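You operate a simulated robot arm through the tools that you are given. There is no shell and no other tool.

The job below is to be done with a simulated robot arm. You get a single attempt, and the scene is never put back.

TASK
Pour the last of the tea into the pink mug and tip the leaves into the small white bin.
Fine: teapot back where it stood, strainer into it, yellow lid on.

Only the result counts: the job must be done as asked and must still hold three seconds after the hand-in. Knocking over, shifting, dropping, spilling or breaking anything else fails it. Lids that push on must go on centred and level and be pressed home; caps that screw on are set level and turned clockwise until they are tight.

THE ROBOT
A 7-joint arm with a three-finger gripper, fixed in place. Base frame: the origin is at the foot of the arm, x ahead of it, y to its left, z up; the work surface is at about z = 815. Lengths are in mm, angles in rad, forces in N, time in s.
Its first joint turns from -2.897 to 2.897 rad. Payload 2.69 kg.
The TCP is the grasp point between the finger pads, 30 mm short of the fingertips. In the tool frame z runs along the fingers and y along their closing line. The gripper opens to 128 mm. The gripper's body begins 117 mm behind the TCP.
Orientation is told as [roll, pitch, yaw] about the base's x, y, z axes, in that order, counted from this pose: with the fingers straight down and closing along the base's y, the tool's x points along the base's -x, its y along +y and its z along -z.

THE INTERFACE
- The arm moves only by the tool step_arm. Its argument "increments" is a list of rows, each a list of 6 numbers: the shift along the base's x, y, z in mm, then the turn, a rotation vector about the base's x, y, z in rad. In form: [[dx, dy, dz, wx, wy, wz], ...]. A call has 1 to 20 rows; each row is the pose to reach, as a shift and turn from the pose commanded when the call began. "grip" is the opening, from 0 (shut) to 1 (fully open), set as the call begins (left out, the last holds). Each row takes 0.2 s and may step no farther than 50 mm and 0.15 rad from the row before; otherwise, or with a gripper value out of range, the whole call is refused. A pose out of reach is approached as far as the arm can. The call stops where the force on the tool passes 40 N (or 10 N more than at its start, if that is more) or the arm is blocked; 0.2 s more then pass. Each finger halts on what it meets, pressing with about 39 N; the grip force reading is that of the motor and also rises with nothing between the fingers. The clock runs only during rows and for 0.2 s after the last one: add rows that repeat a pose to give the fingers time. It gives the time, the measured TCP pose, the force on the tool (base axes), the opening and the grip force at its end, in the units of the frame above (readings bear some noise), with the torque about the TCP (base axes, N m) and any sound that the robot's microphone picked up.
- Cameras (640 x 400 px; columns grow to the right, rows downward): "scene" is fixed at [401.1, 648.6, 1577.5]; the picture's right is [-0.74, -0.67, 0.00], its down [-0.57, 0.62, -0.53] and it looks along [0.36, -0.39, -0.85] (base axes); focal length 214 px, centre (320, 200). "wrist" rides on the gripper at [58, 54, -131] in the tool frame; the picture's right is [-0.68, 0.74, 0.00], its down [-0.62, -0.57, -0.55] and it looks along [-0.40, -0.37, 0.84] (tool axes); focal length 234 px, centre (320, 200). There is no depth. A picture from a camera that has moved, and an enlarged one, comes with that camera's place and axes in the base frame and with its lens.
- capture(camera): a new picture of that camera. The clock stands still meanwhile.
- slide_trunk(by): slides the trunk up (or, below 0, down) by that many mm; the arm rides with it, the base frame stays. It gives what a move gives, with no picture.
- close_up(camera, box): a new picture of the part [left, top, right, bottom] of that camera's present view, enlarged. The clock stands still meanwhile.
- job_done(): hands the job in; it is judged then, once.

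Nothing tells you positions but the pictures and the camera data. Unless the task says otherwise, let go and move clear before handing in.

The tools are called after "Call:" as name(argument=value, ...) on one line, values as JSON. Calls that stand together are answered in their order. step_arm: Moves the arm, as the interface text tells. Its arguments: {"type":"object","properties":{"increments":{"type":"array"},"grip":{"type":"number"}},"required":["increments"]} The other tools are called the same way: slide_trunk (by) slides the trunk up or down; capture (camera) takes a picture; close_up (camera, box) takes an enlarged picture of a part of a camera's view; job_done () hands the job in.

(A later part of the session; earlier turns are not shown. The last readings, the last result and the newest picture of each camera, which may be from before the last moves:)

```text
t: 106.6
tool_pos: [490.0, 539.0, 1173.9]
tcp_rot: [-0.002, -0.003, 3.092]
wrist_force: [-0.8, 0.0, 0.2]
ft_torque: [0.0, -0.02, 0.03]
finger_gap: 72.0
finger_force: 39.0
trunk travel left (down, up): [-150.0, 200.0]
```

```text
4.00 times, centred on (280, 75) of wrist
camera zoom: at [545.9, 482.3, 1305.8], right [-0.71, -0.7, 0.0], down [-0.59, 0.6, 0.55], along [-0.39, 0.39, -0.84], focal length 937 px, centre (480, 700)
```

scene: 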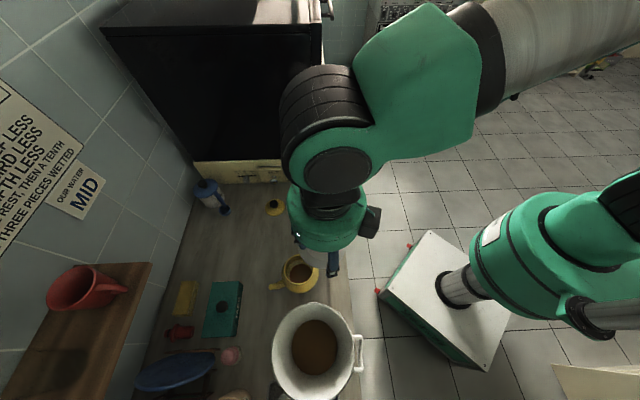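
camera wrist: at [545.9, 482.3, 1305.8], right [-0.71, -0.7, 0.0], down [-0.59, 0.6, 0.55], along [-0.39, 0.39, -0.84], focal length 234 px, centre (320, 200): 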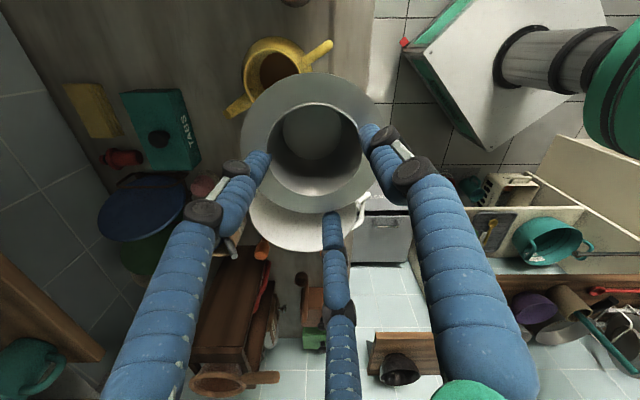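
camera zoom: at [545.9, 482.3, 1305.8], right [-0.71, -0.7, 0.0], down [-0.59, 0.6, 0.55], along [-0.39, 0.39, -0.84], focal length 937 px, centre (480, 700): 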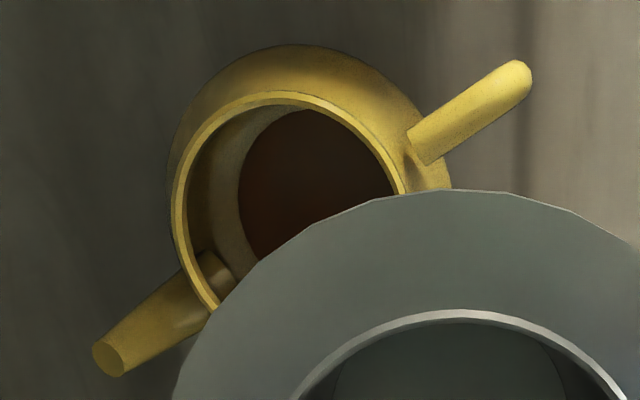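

The bin is upright with the leaves in it, but it has been shifted about 3 cm and turned about 18°; I'll put that right later. First a sharper look at the teapot's floor.

Call:
close_up(camera="wrist", box=[245, 45, 305, 85])

Call:
close_up(camera="scene", box=[282, 258, 318, 286])

Call:
close_up(camera="scene", box=[296, 215, 336, 247])

```text
10.00 times, centred on (275, 65) of wrist
camera zoom: at [545.9, 482.3, 1305.8], right [-0.71, -0.7, 0.0], down [-0.59, 0.6, 0.55], along [-0.39, 0.39, -0.84], focal length 2342 px, centre (770, 1550)
```

zoom: 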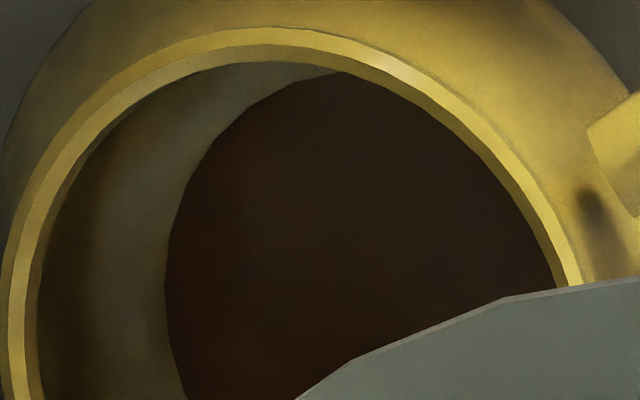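

```text
14.29 times, centred on (300, 272) of scene
camera zoom: at [401.1, 648.6, 1577.5], right [-0.74, -0.67, 0.0], down [-0.57, 0.62, -0.53], along [0.36, -0.39, -0.85], focal length 3064 px, centre (606, -829)
```

zoom: 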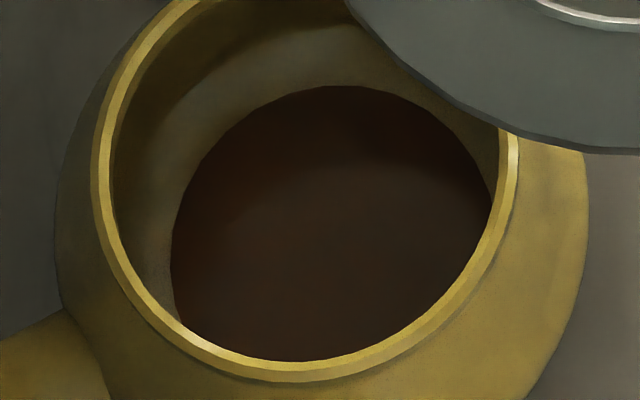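

```text
12.50 times, centred on (316, 231) of scene
camera zoom: at [401.1, 648.6, 1577.5], right [-0.74, -0.67, 0.0], down [-0.57, 0.62, -0.53], along [0.36, -0.39, -0.85], focal length 2681 px, centre (370, -188)
```

zoom: 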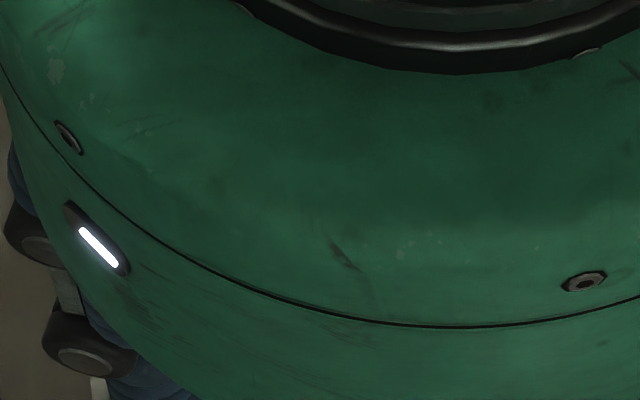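

The disc lies right on the pot's floor, so it could be a thin remainder of tea. To be safe I'll pour once more at a steeper tilt. First I'll set the empty strainer down on a clear patch of counter near (690, 613).

Call:
step_arm(increments=[[37, 17, 0, 0, 0, 0], [74, 34, 0, 0, 0, 0], [111, 50, -20, 0, 0, 0], [148, 67, -45, 0, 0, 0], [185, 84, -75, 0, 0, 0], [185, 84, -120, 0, 0, 0], [185, 84, -165, 0, 0, 0], [185, 84, -210, 0, 0, 0], [185, 84, -250, 0, 0, 0], [185, 84, -270, 0, 0, 0], [185, 84, -277, 0, 0, 0]])

Call:
capture(camera="wrist")

Call:
close_up(camera="scene", box=[220, 210, 340, 310])

```text
refused: row 5 steps farther than a row can; nothing moved
```

```text
taken
camera wrist: at [545.9, 482.3, 1305.8], right [-0.71, -0.7, 0.0], down [-0.59, 0.6, 0.55], along [-0.39, 0.39, -0.84], focal length 234 px, centre (320, 200)
```

wrist: 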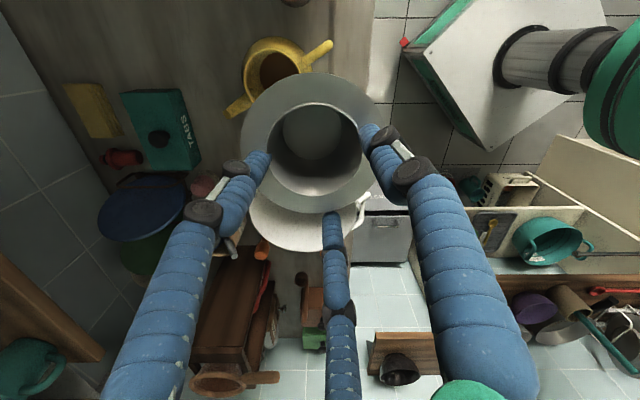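

```text
4.00 times, centred on (280, 260) of scene
camera zoom: at [401.1, 648.6, 1577.5], right [-0.74, -0.67, 0.0], down [-0.57, 0.62, -0.53], along [0.36, -0.39, -0.85], focal length 858 px, centre (480, -40)
```

zoom: 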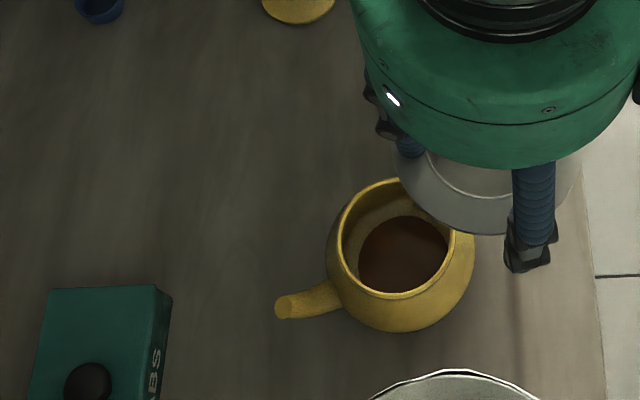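

Call:
step_arm(increments=[[37, 17, 0, 0, 0, 0], [74, 34, 0, 0, 0, 0], [111, 50, -10, 0, 0, 0], [148, 67, -25, 0, 0, 0], [185, 84, -45, 0, 0, 0], [185, 84, -90, 0, 0, 0], [185, 84, -135, 0, 0, 0], [185, 84, -180, 0, 0, 0], [185, 84, -220, 0, 0, 0], [185, 84, -255, 0, 0, 0], [185, 84, -272, 0, 0, 0], [185, 84, -277, 0, 0, 0]])

Call:
close_up(camera="scene", box=[220, 210, 340, 310])

```text
t: 109.2
tool_pos: [675.1, 623.7, 895.1]
tcp_rot: [-0.001, -0.002, 3.093]
wrist_force: [0.0, -0.1, -1.2]
ft_torque: [0.01, 0.0, -0.01]
finger_gap: 72.2
finger_force: 39.0
trunk travel left (down, up): [-150.0, 200.0]
```

```text
4.00 times, centred on (280, 260) of scene
camera zoom: at [401.1, 648.6, 1577.5], right [-0.74, -0.67, 0.0], down [-0.57, 0.62, -0.53], along [0.36, -0.39, -0.85], focal length 858 px, centre (480, -40)
```

zoom: 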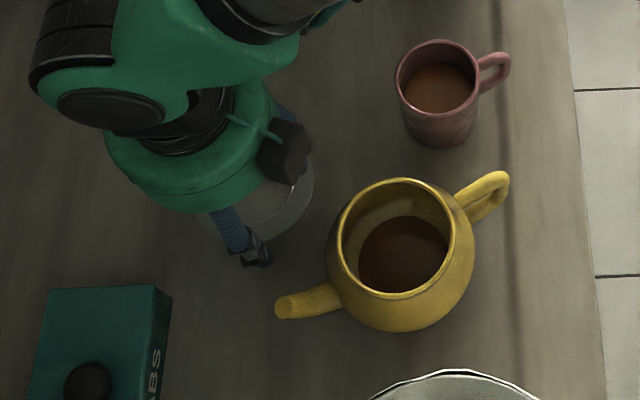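

Call:
step_arm(increments=[[0, 0, -2, 0, 0, 0], [0, 0, -4, 0, 0, 0]])

Call:
step_arm(increments=[[0, 0, -1, 0, 0, 0], [0, 0, -2, 0, 0, 0]])

Call:
step_arm(increments=[[0, 0, -1, 0, 0, 0], [0, 0, -2, 0, 0, 0]])

```text
t: 109.8
tool_pos: [676.1, 622.8, 894.3]
tcp_rot: [-0.002, 0.0, 3.09]
wrist_force: [-2.9, -3.4, 9.9]
ft_torque: [-0.55, 0.25, -0.05]
finger_gap: 72.3
finger_force: 38.7
trunk travel left (down, up): [-150.0, 200.0]
```

```text
t: 110.4
tool_pos: [677.2, 623.8, 892.3]
tcp_rot: [-0.004, 0.001, 3.089]
wrist_force: [1.0, 1.5, 15.6]
ft_torque: [-0.33, -0.05, 0.02]
finger_gap: 72.5
finger_force: 38.7
trunk travel left (down, up): [-150.0, 200.0]
```

```text
t: 111.0
tool_pos: [675.8, 622.9, 889.0]
tcp_rot: [-0.003, 0.001, 3.091]
wrist_force: [6.4, 5.6, 21.3]
ft_torque: [-0.15, -0.4, 0.16]
finger_gap: 72.8
finger_force: 38.9
trunk travel left (down, up): [-150.0, 200.0]
```

The strainer is down on the counter. I'll ease off, open the hand, and rise.

Call:
step_arm(increments=[[0, 0, 1.5, 0, 0, 0], [0, 0, 2.5, 0, 0, 0]])

Call:
step_arm(increments=[[0, 0, 0, 0, 0, 0], [0, 0, 0, 0, 0, 0], [0, 0, 0, 0, 0, 0], [0, 0, 0, 0, 0, 0]], grip=1.0)

Call:
step_arm(increments=[[0, 0, 15, 0, 0, 0], [0, 0, 45, 0, 0, 0], [0, 0, 90, 0, 0, 0], [0, 0, 135, 0, 0, 0], [0, 0, 180, 0, 0, 0]])

Call:
capture(camera="wrist")

Call:
capture(camera="scene")

```text
t: 111.6
tool_pos: [674.2, 621.9, 889.8]
tcp_rot: [0.0, -0.004, 3.091]
wrist_force: [3.3, 1.5, 9.1]
ft_torque: [-0.2, -0.2, 0.05]
finger_gap: 72.2
finger_force: 38.7
trunk travel left (down, up): [-150.0, 200.0]
```

```text
t: 112.6
tool_pos: [675.6, 624.0, 889.5]
tcp_rot: [0.001, -0.002, 3.093]
wrist_force: [0.5, 0.3, -0.6]
ft_torque: [0.01, 0.0, 0.01]
finger_gap: 127.8
finger_force: 0.2
trunk travel left (down, up): [-150.0, 200.0]
```

```text
t: 113.8
tool_pos: [674.1, 624.7, 1070.3]
tcp_rot: [0.001, -0.002, 3.09]
wrist_force: [0.6, -0.6, -0.2]
ft_torque: [0.01, 0.0, -0.01]
finger_gap: 128.2
finger_force: 0.1
trunk travel left (down, up): [-150.0, 200.0]
```

```text
taken
camera wrist: at [729.1, 566.8, 1202.3], right [-0.71, -0.7, 0.0], down [-0.59, 0.6, 0.55], along [-0.39, 0.39, -0.84], focal length 234 px, centre (320, 200)
```

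wrist: 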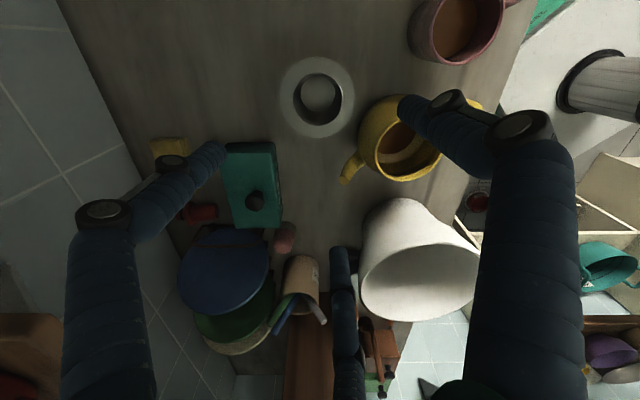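

```text
taken
```

scene: 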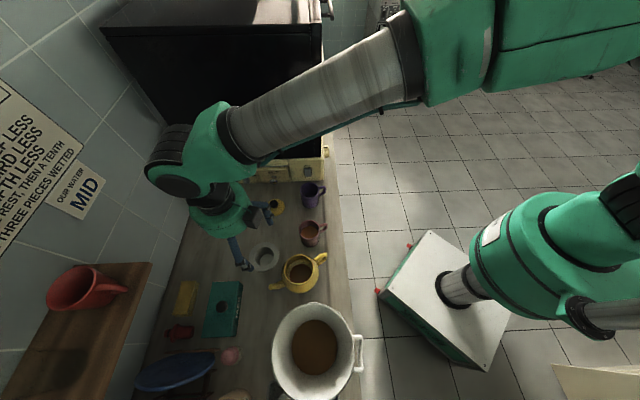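

Call:
close_up(camera="wrist", box=[270, 40, 480, 200])

Call:
close_up(camera="scene", box=[230, 220, 340, 310])

```text
2.50 times, centred on (375, 120) of wrist
camera zoom: at [729.1, 566.8, 1202.3], right [-0.71, -0.7, 0.0], down [-0.59, 0.6, 0.55], along [-0.39, 0.39, -0.84], focal length 585 px, centre (182, 400)
```

zoom: 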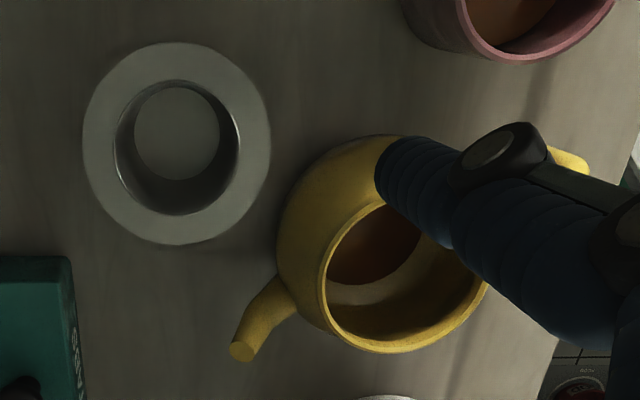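

```text
4.44 times, centred on (285, 265) of scene
camera zoom: at [401.1, 648.6, 1577.5], right [-0.74, -0.67, 0.0], down [-0.57, 0.62, -0.53], along [0.36, -0.39, -0.85], focal length 953 px, centre (476, -89)
```

zoom: 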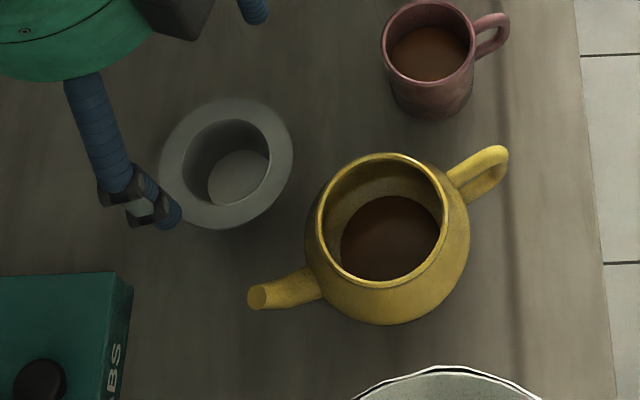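

The pot's floor disc does look like a little leftover tea, so I'll do a second, steeper pour. I'm lining up over the teapot again with yaw 14.5°, because its spout now points about 4.5° off its original direction; that lets me correct it when putting the pot back.

Call:
step_arm(increments=[[0, 0, 10, 0, 0, -0.142], [-5, -3, 10, 0, 0, -0.284], [-11, -6, 10, 0, 0, -0.426], [-17, -9, 10, 0, 0, -0.568], [-23, -12, 8, 0, 0, -0.71], [-29, -15, 4, 0, 0, -0.852], [-35, -18, 0, 0, 0, -0.994], [-41, -21, -4, 0, 0, -1.136], [-47, -24, -8, 0, 0, -1.278], [-53, -27, -12, 0, 0, -1.42], [-59, -30, -16, 0, 0, -1.562], [-65, -34, -20, 0, 0, -1.704], [-71, -37, -24, 0, 0, -1.846], [-77, -40, -28, 0, 0, -1.988], [-83, -43, -32, 0, 0, -2.13], [-89, -46, -36, 0, 0, -2.272], [-95, -49, -40, 0, 0, -2.414], [-101, -52, -45, 0, 0, -2.556], [-106, -55, -51, 0, 0, -2.698], [-110.5, -58, -57, 0, 0, -2.838]], grip=1.0)

Call:
capture(camera="wrist")

Call:
close_up(camera="wrist", box=[220, 55, 420, 180])

```text
t: 118.0
tool_pos: [565.4, 564.8, 1013.7]
tcp_rot: [-0.001, -0.001, 0.251]
wrist_force: [0.8, 0.5, 0.0]
ft_torque: [-0.03, 0.03, -0.02]
finger_gap: 127.9
finger_force: 0.1
trunk travel left (down, up): [-150.0, 200.0]
```

```text
taken
camera wrist: at [494.6, 602.3, 1145.3], right [0.47, 0.88, 0.0], down [0.74, -0.39, 0.55], along [0.48, -0.26, -0.84], focal length 234 px, centre (320, 200)
```

wrist: 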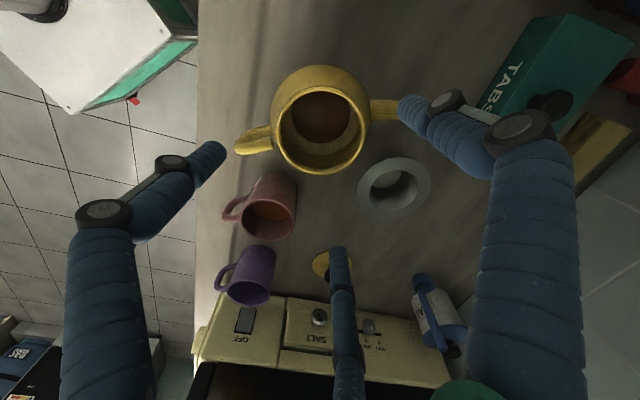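

```text
3.20 times, centred on (320, 118) of wrist
camera zoom: at [494.6, 602.3, 1145.3], right [0.47, 0.88, 0.0], down [0.74, -0.39, 0.55], along [0.48, -0.26, -0.84], focal length 749 px, centre (320, 464)
```

zoom: 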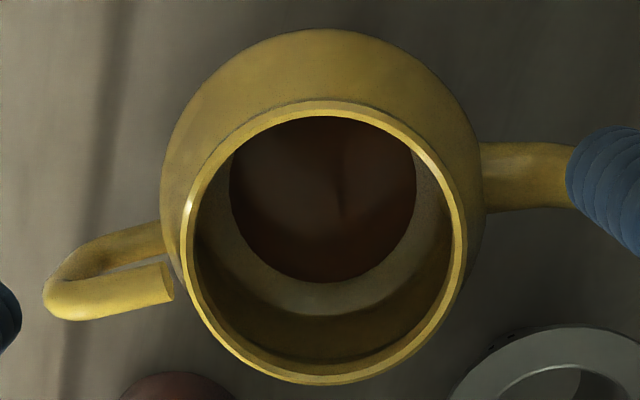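

The disc mirrors the hand just as the full tea did, so it is leftover tea and the second pour is worthwhile. I'll centre by about 2.5 mm, go down around the pot and grip as before.

Call:
step_arm(increments=[[-0.7, 2.4, -40, 0, 0, 0], [-0.7, 2.4, -80, 0, 0, 0], [-0.7, 2.4, -110, 0, 0, 0], [-0.7, 2.4, -125, 0, 0, 0], [-0.7, 2.4, -135, 0, 0, 0], [-0.7, 2.4, -143, 0, 0, 0], [-0.7, 2.4, -150, 0, 0, 0], [-0.7, 2.4, -155, 0, 0, 0], [-0.7, 2.4, -155, 0, 0, 0]])

Call:
step_arm(increments=[[0, 0, 0, 0, 0, 0], [0, 0, 0, 0, 0, 0], [0, 0, 0, 0, 0, 0]], grip=0.84)

Call:
step_arm(increments=[[0, 0, 0, 0, 0, 0], [0, 0, 0, 0, 0, 0], [0, 0, 0, 0, 0, 0], [0, 0, 0, 0, 0, 0]], grip=0.55)

Call:
close_up(camera="wrist", box=[140, 70, 480, 282])

```text
t: 120.0
tool_pos: [564.9, 569.7, 858.9]
tcp_rot: [-0.001, -0.002, 0.252]
wrist_force: [0.5, 0.1, 0.2]
ft_torque: [-0.02, 0.05, -0.01]
finger_gap: 128.3
finger_force: 0.0
trunk travel left (down, up): [-150.0, 200.0]
```

```text
t: 120.8
tool_pos: [565.0, 567.3, 859.1]
tcp_rot: [-0.002, -0.003, 0.254]
wrist_force: [0.0, 0.2, -0.9]
ft_torque: [0.01, -0.01, -0.02]
finger_gap: 107.5
finger_force: 0.2
trunk travel left (down, up): [-150.0, 200.0]
```

```text
t: 121.8
tool_pos: [564.9, 568.5, 858.9]
tcp_rot: [-0.001, -0.002, 0.254]
wrist_force: [2.5, 0.2, 5.3]
ft_torque: [0.0, -0.02, 0.08]
finger_gap: 100.6
finger_force: 39.3
trunk travel left (down, up): [-150.0, 200.0]
```

```text
1.88 times, centred on (310, 176) of wrist
camera zoom: at [494.3, 605.0, 990.7], right [0.47, 0.88, 0.0], down [0.74, -0.39, 0.55], along [0.49, -0.26, -0.84], focal length 441 px, centre (339, 245)
```

zoom: 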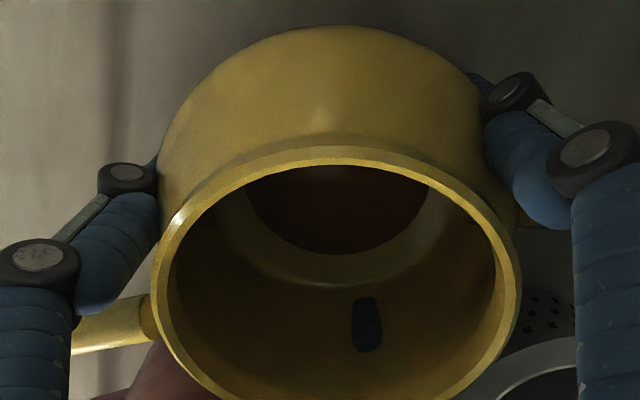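

Gripped. Lift, then swing and turn to the pouring position as before.

Call:
step_arm(increments=[[0, 0, 5, 0, 0, 0], [0, 0, 25, 0, 0, 0], [0, 0, 55, 0, 0, 0], [0, 0, 85, 0, 0, 0], [0, 0, 115, 0, 0, 0], [0, 0, 150, 0, 0, 0], [0, 0, 150, 0, 0, 0]])

Call:
step_arm(increments=[[8.65, -4.47, 0, 0, 0, 0.1256], [17.3, -8.94, 0, 0, 0, 0.2511], [25.95, -13.4, 0, 0, 0, 0.3767], [34.6, -17.9, 0, 0, 0, 0.5022], [43.25, -22.4, 0, 0, 0, 0.6278], [51.9, -26.8, 0, 0, 0, 0.7533], [60.6, -31.3, 0, 0, 0, 0.8789], [69.2, -35.8, 0, 0, 0, 1.0044], [77.9, -40.3, 0, 0, 0, 1.13], [86.5, -44.7, 0, 0, 0, 1.2556], [95.2, -49.2, 0, 0, 0, 1.3811], [103.8, -53.7, 0, 0, 0, 1.5067], [112.5, -58.1, 0, 0, 0, 1.6322], [121.1, -62.6, 0, 0, 0, 1.7578], [129.8, -67.1, 0, 0, 0, 1.8833], [138.4, -71.6, 0, 0, 0, 2.0089], [147.1, -76, 0, 0, 0, 2.1344], [155.7, -80.5, 0, 0, 0, 2.26], [155.7, -80.5, 0, 0, 0, 2.26]])

Call:
close_up(camera="scene", box=[250, 175, 340, 255])

Call:
capture(camera="wrist")

```text
t: 123.4
tool_pos: [564.3, 566.1, 1008.9]
tcp_rot: [0.0, -0.003, 0.253]
wrist_force: [0.4, 0.4, -3.5]
ft_torque: [0.05, -0.05, 0.01]
finger_gap: 100.4
finger_force: 39.6
trunk travel left (down, up): [-150.0, 200.0]
```

```text
t: 127.4
tool_pos: [719.8, 487.5, 1009.4]
tcp_rot: [0.001, -0.002, 2.515]
wrist_force: [0.2, 0.1, -4.2]
ft_torque: [0.01, 0.03, -0.05]
finger_gap: 100.3
finger_force: 39.0
trunk travel left (down, up): [-150.0, 200.0]
```

```text
5.00 times, centred on (295, 215) of scene
camera zoom: at [401.1, 648.6, 1577.5], right [-0.74, -0.67, 0.0], down [-0.57, 0.62, -0.53], along [0.36, -0.39, -0.85], focal length 1072 px, centre (445, 125)
```

zoom: 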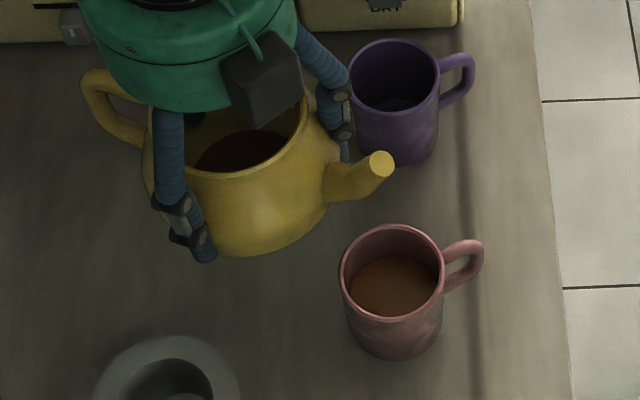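

```text
taken
camera wrist: at [736.0, 409.0, 1140.2], right [-0.98, -0.2, 0.0], down [-0.17, 0.82, 0.55], along [-0.11, 0.54, -0.84], focal length 234 px, centre (320, 200)
```

wrist: 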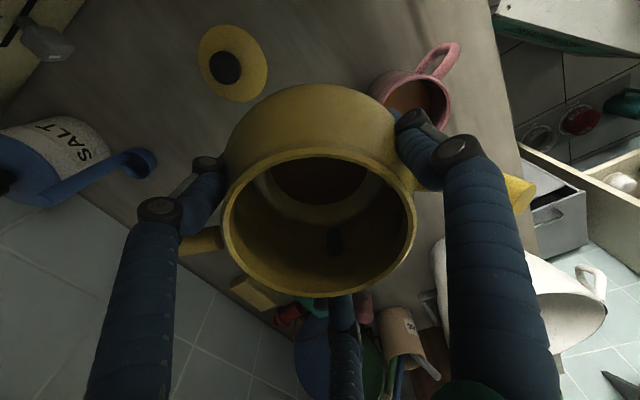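

The tip is right over the mug's centre. There is little tea left, so I'll tilt quicker to 60°, then go slowly.

Call:
step_arm(increments=[[3.9, 1.8, -9.1, 0.0516, -0.1106, 0], [6.4, 3.0, -17.8, 0.1031, -0.2211, 0], [7.6, 3.5, -26.3, 0.1549, -0.3322, 0], [7.3, 3.4, -34.6, 0.2065, -0.4429, 0], [5.7, 2.7, -43.1, 0.2582, -0.5537, 0], [2.7, 1.3, -37.9, 0.3098, -0.6643, 0], [-1.6, -0.8, -33.2, 0.3614, -0.7751, 0], [-7.2, -3.3, -28.1, 0.413, -0.8858, 0], [-10.9, -5.1, -25.2, 0.4425, -0.9491, 0]])

Call:
close_up(camera="wrist", box=[210, 60, 640, 320])

Call:
close_up(camera="scene", box=[250, 175, 340, 255])

```text
t: 129.4
tool_pos: [710.0, 482.1, 981.9]
tcp_rot: [-0.99, 0.428, 2.273]
wrist_force: [0.6, 1.7, -3.2]
ft_torque: [-0.11, 0.09, -0.05]
finger_gap: 100.7
finger_force: 38.9
out of reach, approached as far as the arm can: row 8
trunk travel left (down, up): [-150.0, 200.0]
```

```text
1.49 times, centred on (425, 190) of wrist
camera zoom: at [630.5, 360.2, 1032.7], right [-0.54, 0.01, -0.84], down [-0.68, 0.58, 0.45], along [0.49, 0.82, -0.3], focal length 348 px, centre (164, 215)
```

zoom: 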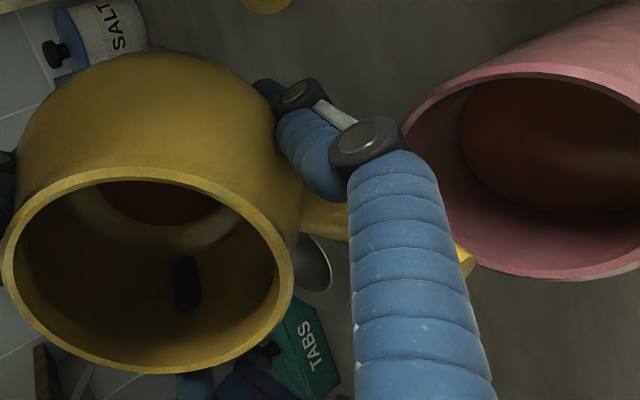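

```text
5.00 times, centred on (295, 215) of scene
camera zoom: at [401.1, 648.6, 1577.5], right [-0.74, -0.67, 0.0], down [-0.57, 0.62, -0.53], along [0.36, -0.39, -0.85], focal length 1072 px, centre (445, 125)
```

zoom: 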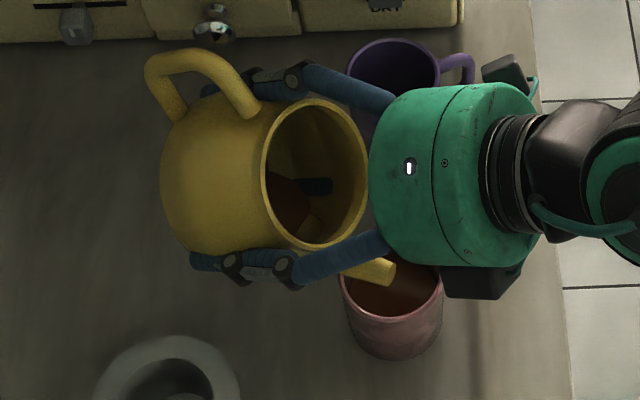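

Something shifted: the pot sits differently in the hand than last time. I'll look closely before continuing.

Call:
close_up(camera="scene", box=[270, 190, 330, 250])

Call:
capture(camera="wrist")

Call:
close_up(camera="scene", box=[300, 215, 336, 245])

```text
6.67 times, centred on (300, 220) of scene
camera zoom: at [401.1, 648.6, 1577.5], right [-0.74, -0.67, 0.0], down [-0.57, 0.62, -0.53], along [0.36, -0.39, -0.85], focal length 1430 px, centre (453, 67)
```

zoom: 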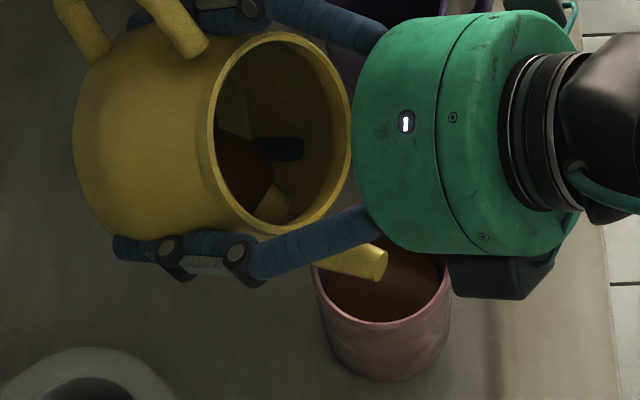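

```text
taken
camera wrist: at [630.5, 360.2, 1032.7], right [-0.54, 0.01, -0.84], down [-0.68, 0.58, 0.45], along [0.49, 0.82, -0.3], focal length 234 px, centre (320, 200)
```

wrist: 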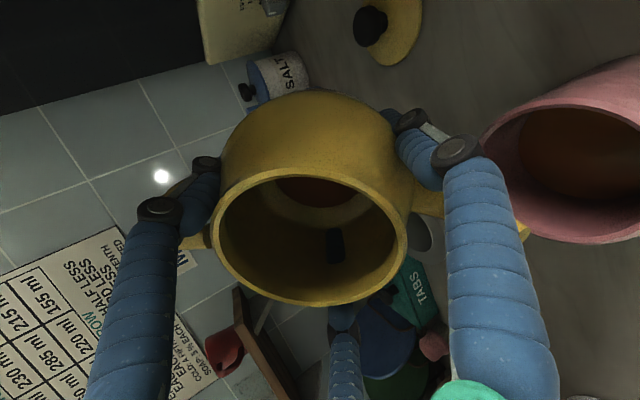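

```text
13.33 times, centred on (318, 230) of scene
camera zoom: at [401.1, 648.6, 1577.5], right [-0.74, -0.67, 0.0], down [-0.57, 0.62, -0.53], along [0.36, -0.39, -0.85], focal length 2860 px, centre (347, -200)
```

zoom: 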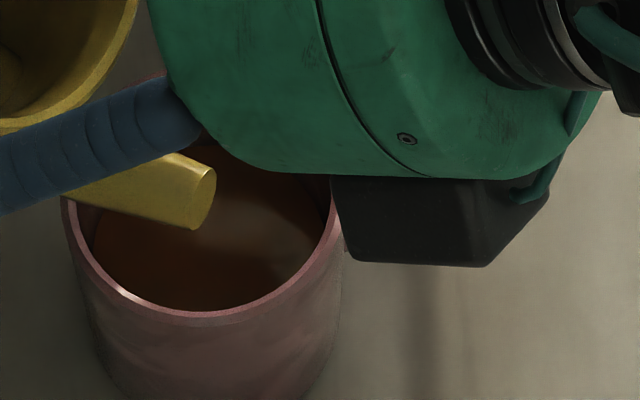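

Call:
step_arm(increments=[[0, 0, 0, 0, 0, 0], [0, 0, 0, 0, 0, 0]], grip=0.4)

Call:
capture(camera="wrist")

```text
t: 130.0
tool_pos: [710.1, 482.7, 983.3]
tcp_rot: [-0.987, 0.432, 2.278]
wrist_force: [-0.6, 1.0, -4.4]
ft_torque: [0.0, 0.0, 0.0]
finger_gap: 100.5
finger_force: 39.1
trunk travel left (down, up): [-150.0, 200.0]
```

```text
taken
camera wrist: at [630.7, 360.0, 1032.1], right [-0.54, 0.01, -0.84], down [-0.69, 0.58, 0.45], along [0.49, 0.82, -0.31], focal length 234 px, centre (320, 200)
```

wrist: 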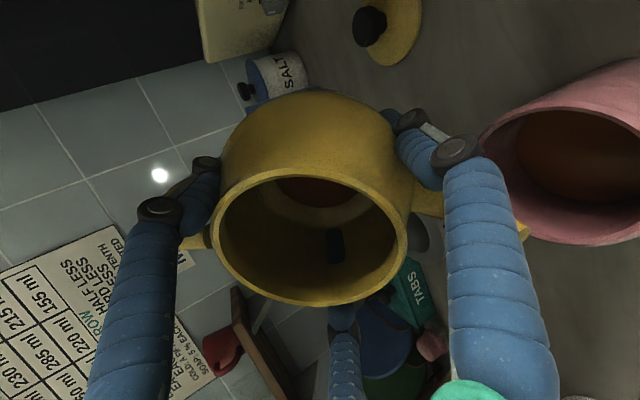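

The hold is stable; the pot has just turned about 9° in the hand. I'll re-centre the tip over the mug for that and continue in small steps.

Call:
step_arm(increments=[[3.5, -3.7, 0, 0, 0, 0], [7, -7.4, 0, 0, 0, 0], [10.5, -11.1, 0, 0, 0, 0], [8, -12.3, 2.3, 0.0184, -0.0395, 0], [5.4, -13.5, 4.7, 0.0369, -0.0791, 0], [2.9, -14.6, 7, 0.0553, -0.1186, 0], [0.3, -15.8, 9.3, 0.0738, -0.1582, 0], [-2.7, -17.2, 12.4, 0.0922, -0.1977, 0], [-5.8, -18.7, 15.4, 0.1106, -0.2373, 0], [-8.8, -20.1, 18.5, 0.1291, -0.2768, 0], [-11.9, -21.5, 21.5, 0.1475, -0.3164, 0]])

Call:
close_up(camera="scene", box=[270, 190, 340, 250])

Call:
capture(camera="wrist")

```text
t: 132.4
tool_pos: [698.1, 461.0, 1004.8]
tcp_rot: [-1.374, 0.497, 2.103]
wrist_force: [-0.2, 0.1, -3.3]
ft_torque: [0.0, 0.04, 0.02]
finger_gap: 100.5
finger_force: 38.9
trunk travel left (down, up): [-150.0, 200.0]
```

```text
6.67 times, centred on (305, 220) of scene
camera zoom: at [401.1, 648.6, 1577.5], right [-0.74, -0.67, 0.0], down [-0.57, 0.62, -0.53], along [0.36, -0.39, -0.85], focal length 1430 px, centre (420, 67)
```

zoom: 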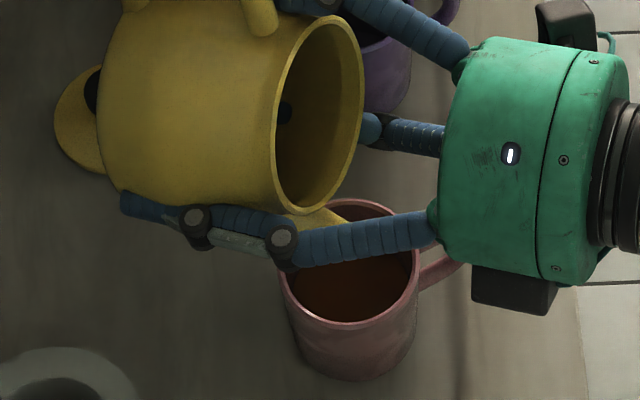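

```text
taken
camera wrist: at [610.8, 334.1, 1009.7], right [-0.25, 0.14, -0.96], down [-0.8, 0.52, 0.29], along [0.54, 0.84, -0.02], focal length 234 px, centre (320, 200)
```

wrist: 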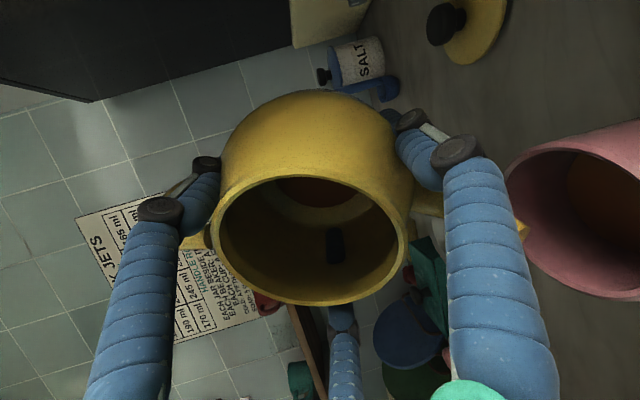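

Call:
step_arm(increments=[[-3.5, -1.6, 2.5, 0.0184, -0.0395, 0], [-7, -3.2, 5, 0.0369, -0.0791, 0], [-10.5, -4.9, 7.4, 0.0553, -0.1186, 0], [-14, -6.5, 9.7, 0.0738, -0.1582, 0], [-17.8, -8.3, 11.6, 0.0922, -0.1977, 0], [-21.6, -10.1, 13.4, 0.1106, -0.2373, 0], [-25.4, -11.9, 15.1, 0.1291, -0.2768, 0], [-29.3, -13.7, 16.6, 0.1475, -0.3164, 0], [-29.3, -13.7, 16.6, 0.1475, -0.3164, 0], [-29.3, -13.7, 16.6, 0.1475, -0.3164, 0]])

Call:
close_up(camera="scene", box=[270, 190, 340, 250])

Call:
close_up(camera="wrist", box=[200, 80, 560, 320])

```text
t: 134.6
tool_pos: [668.0, 447.9, 1020.0]
tcp_rot: [-1.769, 0.495, 1.905]
wrist_force: [0.7, -0.1, -4.0]
ft_torque: [0.0, 0.03, -0.02]
finger_gap: 100.4
finger_force: 38.6
trunk travel left (down, up): [-150.0, 200.0]
```

```text
6.67 times, centred on (305, 220) of scene
camera zoom: at [401.1, 648.6, 1577.5], right [-0.74, -0.67, 0.0], down [-0.57, 0.62, -0.53], along [0.36, -0.39, -0.85], focal length 1430 px, centre (420, 67)
```

zoom: 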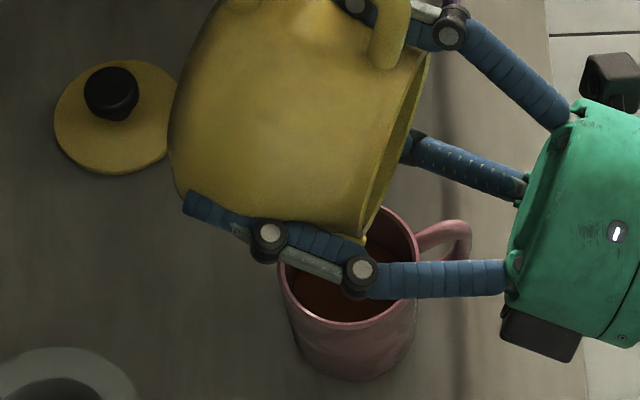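

```text
1.67 times, centred on (380, 200) of wrist
camera zoom: at [584.9, 324.3, 979.7], right [0.05, 0.28, -0.96], down [-0.86, 0.5, 0.1], along [0.5, 0.82, 0.27], focal length 390 px, centre (220, 200)
```

zoom: 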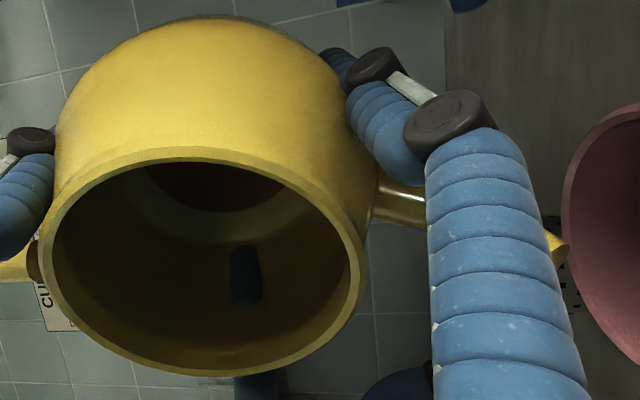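

Still at 100° with the disc visible at the base. I'll go on a little further in very small steps, watching for any reach warning.

Call:
step_arm(increments=[[-4, -1.9, 1.2, 0.0184, -0.0395, 0], [-8, -3.7, 2.3, 0.0369, -0.0791, 0]])

Call:
step_arm(increments=[[-4, -1.9, 0.8, 0.0184, -0.0395, 0], [-8.1, -3.8, 1.5, 0.0369, -0.0791, 0]])

Call:
close_up(camera="wrist", box=[200, 80, 560, 320])

Call:
close_up(camera="scene", box=[270, 190, 340, 250])

```text
t: 135.2
tool_pos: [658.4, 445.1, 1023.4]
tcp_rot: [-1.867, 0.485, 1.856]
wrist_force: [-0.5, -0.2, -5.2]
ft_torque: [-0.03, 0.01, -0.03]
finger_gap: 100.6
finger_force: 39.2
trunk travel left (down, up): [-150.0, 200.0]
```

```text
t: 135.8
tool_pos: [647.7, 444.5, 1024.4]
tcp_rot: [-1.964, 0.471, 1.813]
wrist_force: [0.5, -0.1, -3.4]
ft_torque: [0.02, 0.01, -0.03]
finger_gap: 100.5
finger_force: 39.2
out of reach, approached as far as the arm can: row 1, 2
trunk travel left (down, up): [-150.0, 200.0]
```

```text
1.67 times, centred on (380, 200) of wrist
camera zoom: at [572.6, 325.2, 962.7], right [0.2, 0.35, -0.91], down [-0.87, 0.5, 0.0], along [0.45, 0.79, 0.41], focal length 390 px, centre (220, 200)
```

zoom: 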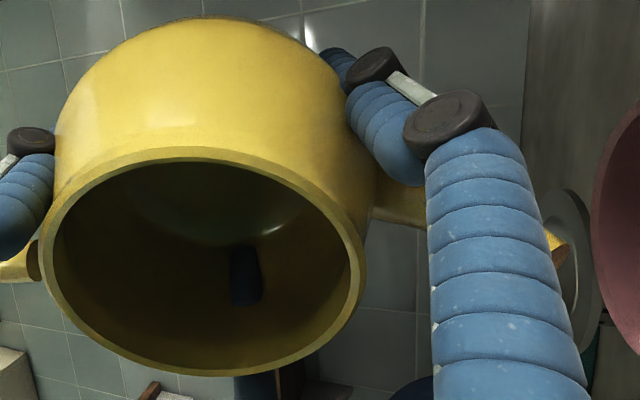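

```text
6.67 times, centred on (305, 220) of scene
camera zoom: at [401.1, 648.6, 1577.5], right [-0.74, -0.67, 0.0], down [-0.57, 0.62, -0.53], along [0.36, -0.39, -0.85], focal length 1430 px, centre (420, 67)
```

zoom: 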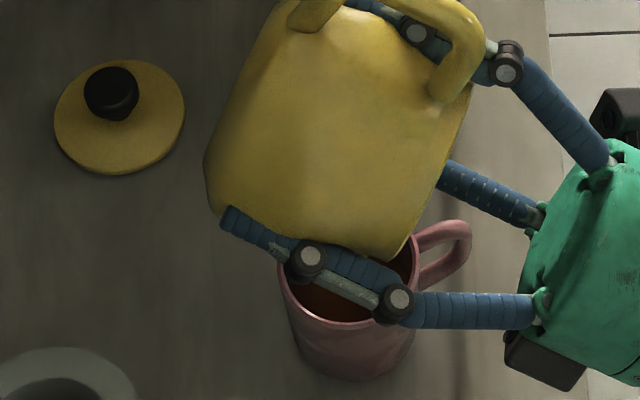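

The disc has gone and the pot's inside is clean yellow, so the last of the tea is in the mug. I won't push further. I'll tilt back along the path that was clear the first time.

Call:
step_arm(increments=[[0, 0, 0, 0, 0, 0], [5, 4, 1.6, -0.0369, 0.0791, 0], [10, 9, 1.6, -0.0737, 0.1582, 0], [17, 14, 0.6, -0.1106, 0.2373, 0], [24, 19, -2.4, -0.1475, 0.3164, 0], [31, 23, -6.4, -0.1844, 0.3954, 0], [38, 27, -11.4, -0.2213, 0.4745, 0], [45, 30, -16.4, -0.2582, 0.5537, 0], [52, 33.5, -22.4, -0.295, 0.6327, 0], [60, 37.5, -29.4, -0.3319, 0.7118, 0], [67, 40.5, -36.4, -0.3688, 0.7909, 0]])

Call:
close_up(camera="scene", box=[250, 175, 340, 255])

Call:
capture(camera="wrist")

```text
t: 138.2
tool_pos: [713.7, 484.8, 987.9]
tcp_rot: [-0.986, 0.432, 2.279]
wrist_force: [0.1, -0.7, -4.1]
ft_torque: [0.02, 0.0, 0.03]
finger_gap: 100.5
finger_force: 38.9
trunk travel left (down, up): [-150.0, 200.0]
```

```text
5.00 times, centred on (295, 215) of scene
camera zoom: at [401.1, 648.6, 1577.5], right [-0.74, -0.67, 0.0], down [-0.57, 0.62, -0.53], along [0.36, -0.39, -0.85], focal length 1072 px, centre (445, 125)
```

zoom: 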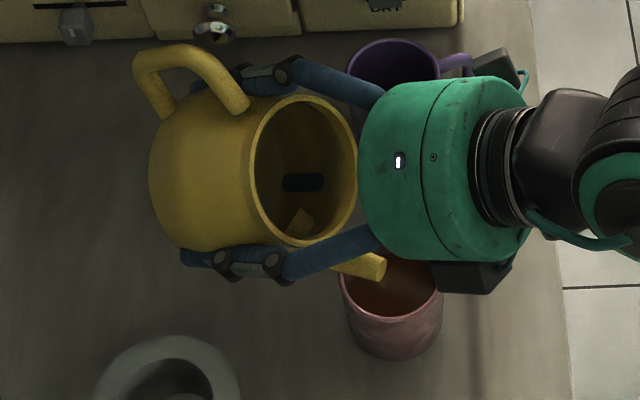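

```text
taken
camera wrist: at [635.7, 363.2, 1037.5], right [-0.54, 0.01, -0.84], down [-0.68, 0.58, 0.45], along [0.49, 0.82, -0.31], focal length 234 px, centre (320, 200)
```

wrist: 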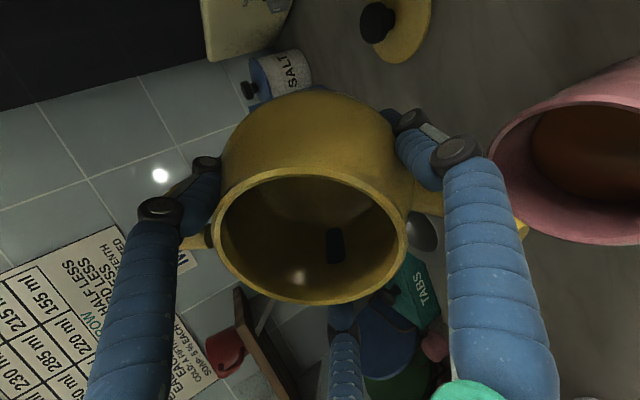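

The pot is completely clean inside now. I'll continue back to upright.

Call:
step_arm(increments=[[6, 2.5, -7, -0.0369, 0.0791, 0], [10, 4.5, -12, -0.0737, 0.1582, 0], [13, 6.1, -16, -0.1106, 0.2373, 0], [16, 7.5, -18, -0.1475, 0.3164, 0], [17.6, 8.2, -18, -0.1844, 0.3954, 0], [18, 8.5, -10, -0.236, 0.5062, 0], [17, 8, -2, -0.2877, 0.6169, 0], [16, 7.5, 6, -0.3393, 0.7277, 0], [14, 6.5, 14, -0.3909, 0.8383, 0], [12, 5.5, 21, -0.4425, 0.9491, 0], [12, 5.5, 21, -0.4425, 0.9491, 0]])

Call:
close_up(camera="scene", box=[250, 175, 340, 255])

Call:
capture(camera="wrist")

```text
t: 140.6
tool_pos: [726.7, 491.1, 1008.3]
tcp_rot: [0.001, -0.005, 2.514]
wrist_force: [-0.2, -0.2, -4.1]
ft_torque: [0.0, 0.08, -0.04]
finger_gap: 100.2
finger_force: 38.6
out of reach, approached as far as the arm can: row 6, 7
trunk travel left (down, up): [-150.0, 200.0]
```

```text
5.00 times, centred on (295, 215) of scene
camera zoom: at [401.1, 648.6, 1577.5], right [-0.74, -0.67, 0.0], down [-0.57, 0.62, -0.53], along [0.36, -0.39, -0.85], focal length 1072 px, centre (445, 125)
```

zoom: 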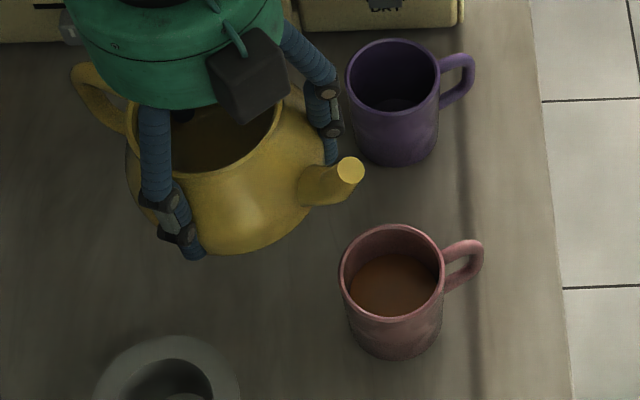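

```text
taken
camera wrist: at [742.0, 412.6, 1141.0], right [-0.98, -0.2, 0.0], down [-0.16, 0.82, 0.55], along [-0.11, 0.54, -0.84], focal length 234 px, centre (320, 200)
```

wrist: 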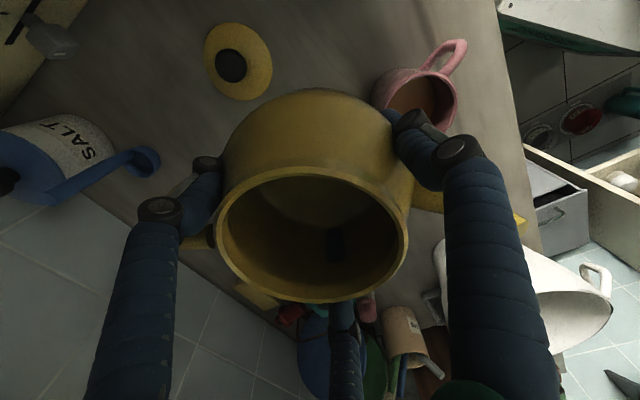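

Call:
close_up(camera="wrist", box=[200, 80, 430, 310])

Call:
close_up(camera="scene", box=[255, 180, 330, 235])

```text
1.74 times, centred on (315, 195) of wrist
camera zoom: at [742.0, 412.6, 1141.0], right [-0.98, -0.2, 0.0], down [-0.16, 0.82, 0.55], along [-0.11, 0.54, -0.84], focal length 407 px, centre (329, 209)
```

zoom: 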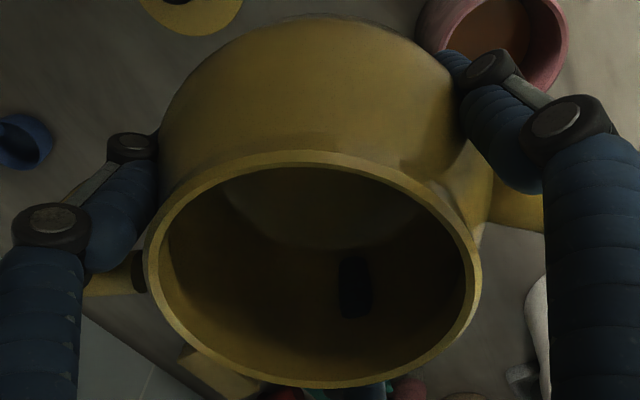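

```text
7.27 times, centred on (292, 208) of scene
camera zoom: at [401.1, 648.6, 1577.5], right [-0.74, -0.67, 0.0], down [-0.57, 0.62, -0.53], along [0.36, -0.39, -0.85], focal length 1560 px, centre (520, 146)
```

zoom: 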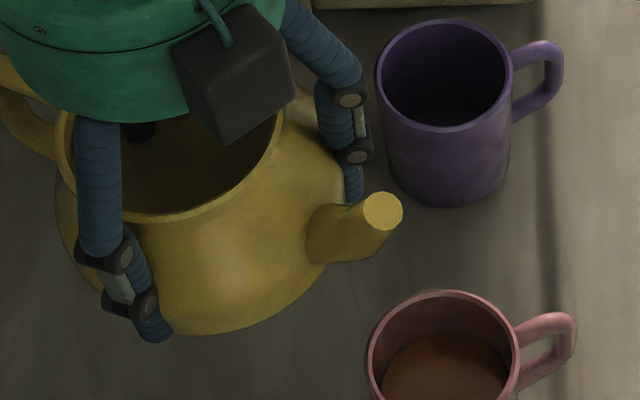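

The mug looks right and the pot is clean. The pot now sits about 12 mm off-centre and 2° turned in the hand, so I'll return it with those offsets compensated, aiming for its original spot and direction.

Call:
step_arm(increments=[[-9.5, 4.7, 0, 0, 0, -0.1194], [-19, 9.5, 0, 0, 0, -0.2388], [-28.5, 14.2, 0, 0, 0, -0.3582], [-38, 18.9, 0, 0, 0, -0.4776], [-47.5, 23.6, 0, 0, 0, -0.5969], [-57, 28.4, 0, 0, 0, -0.7163], [-66.5, 33.1, 0, 0, 0, -0.8357], [-76, 37.8, 0, 0, 0, -0.9551], [-85.6, 42.6, 0, 0, 0, -1.0745], [-95.1, 47.3, 0, 0, 0, -1.1939], [-104.6, 52, 0, 0, 0, -1.3133], [-114.1, 56.7, 0, 0, 0, -1.4327], [-123.6, 61.5, 0, 0, 0, -1.552], [-133.1, 66.2, 0, 0, 0, -1.6714], [-142.6, 70.9, 0, 0, 0, -1.7908], [-152.1, 75.6, 0, 0, 0, -1.9102], [-161.6, 80.4, 0, 0, 0, -2.0296], [-171.1, 85.1, 0, 0, 0, -2.149], [-171.1, 85.1, 0, 0, 0, -2.149]])

Call:
step_arm(increments=[[0, 0, -30, 0, 0, 0], [0, 0, -65, 0, 0, 0], [0, 0, -100, 0, 0, 0], [0, 0, -125, 0, 0, 0], [0, 0, -135, 0, 0, 0]])

Call:
capture(camera="wrist")

Call:
close_up(camera="scene", box=[240, 220, 360, 310])

```text
t: 144.6
tool_pos: [553.9, 574.8, 1009.5]
tcp_rot: [-0.003, -0.001, 0.364]
wrist_force: [-0.3, 0.1, -3.2]
ft_torque: [0.04, -0.03, 0.02]
finger_gap: 100.4
finger_force: 38.9
trunk travel left (down, up): [-150.0, 200.0]
```

```text
t: 145.8
tool_pos: [555.8, 574.9, 871.8]
tcp_rot: [-0.001, -0.002, 0.365]
wrist_force: [-0.4, 0.4, -4.6]
ft_torque: [0.04, 0.0, -0.01]
finger_gap: 99.9
finger_force: 38.4
trunk travel left (down, up): [-150.0, 200.0]
```

```text
taken
camera wrist: at [481.5, 604.3, 1004.4], right [0.37, 0.93, 0.0], down [0.78, -0.31, 0.55], along [0.51, -0.2, -0.84], focal length 234 px, centre (320, 200)
```

wrist: 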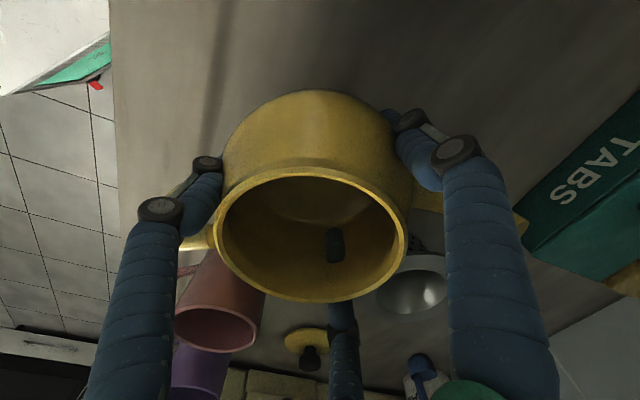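

```text
4.44 times, centred on (300, 265) of scene
camera zoom: at [401.1, 648.6, 1577.5], right [-0.74, -0.67, 0.0], down [-0.57, 0.62, -0.53], along [0.36, -0.39, -0.85], focal length 953 px, centre (409, -89)
```

zoom: 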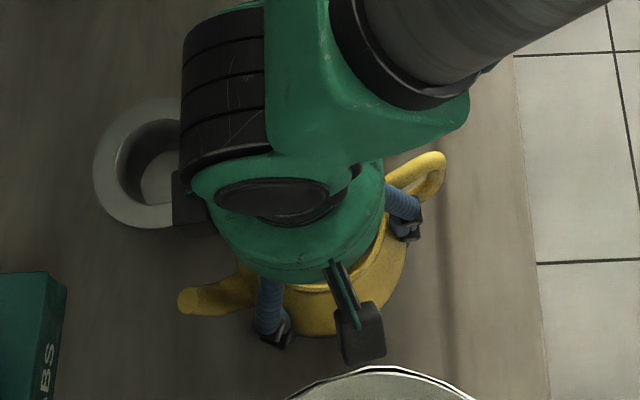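

The spout tip lines up with its original position. I'll lower the last bit to contact.

Call:
step_arm(increments=[[0, 0, -4, 0, 0, 0], [0, 0, -8, 0, 0, 0], [0, 0, -10, 0, 0, 0]])

Call:
step_arm(increments=[[0, 0, -2, 0, 0, 0], [0, 0, -4, 0, 0, 0]])

Call:
step_arm(increments=[[0, 0, -1, 0, 0, 0], [0, 0, -2, 0, 0, 0]])

```text
t: 146.6
tool_pos: [556.4, 575.0, 863.6]
tcp_rot: [-0.002, -0.004, 0.365]
wrist_force: [0.5, -0.3, -5.4]
ft_torque: [0.01, 0.03, 0.02]
finger_gap: 100.3
finger_force: 39.0
trunk travel left (down, up): [-150.0, 200.0]
```

```text
t: 147.2
tool_pos: [555.3, 575.0, 860.2]
tcp_rot: [-0.001, -0.001, 0.364]
wrist_force: [-0.9, -0.5, -0.4]
ft_torque: [-0.19, -0.07, -0.05]
finger_gap: 100.4
finger_force: 39.5
trunk travel left (down, up): [-150.0, 200.0]
```

```text
t: 147.8
tool_pos: [555.7, 575.4, 859.4]
tcp_rot: [-0.002, -0.001, 0.365]
wrist_force: [-2.1, -4.5, 12.5]
ft_torque: [-0.99, -0.33, -0.19]
finger_gap: 100.4
finger_force: 38.8
trunk travel left (down, up): [-150.0, 200.0]
```

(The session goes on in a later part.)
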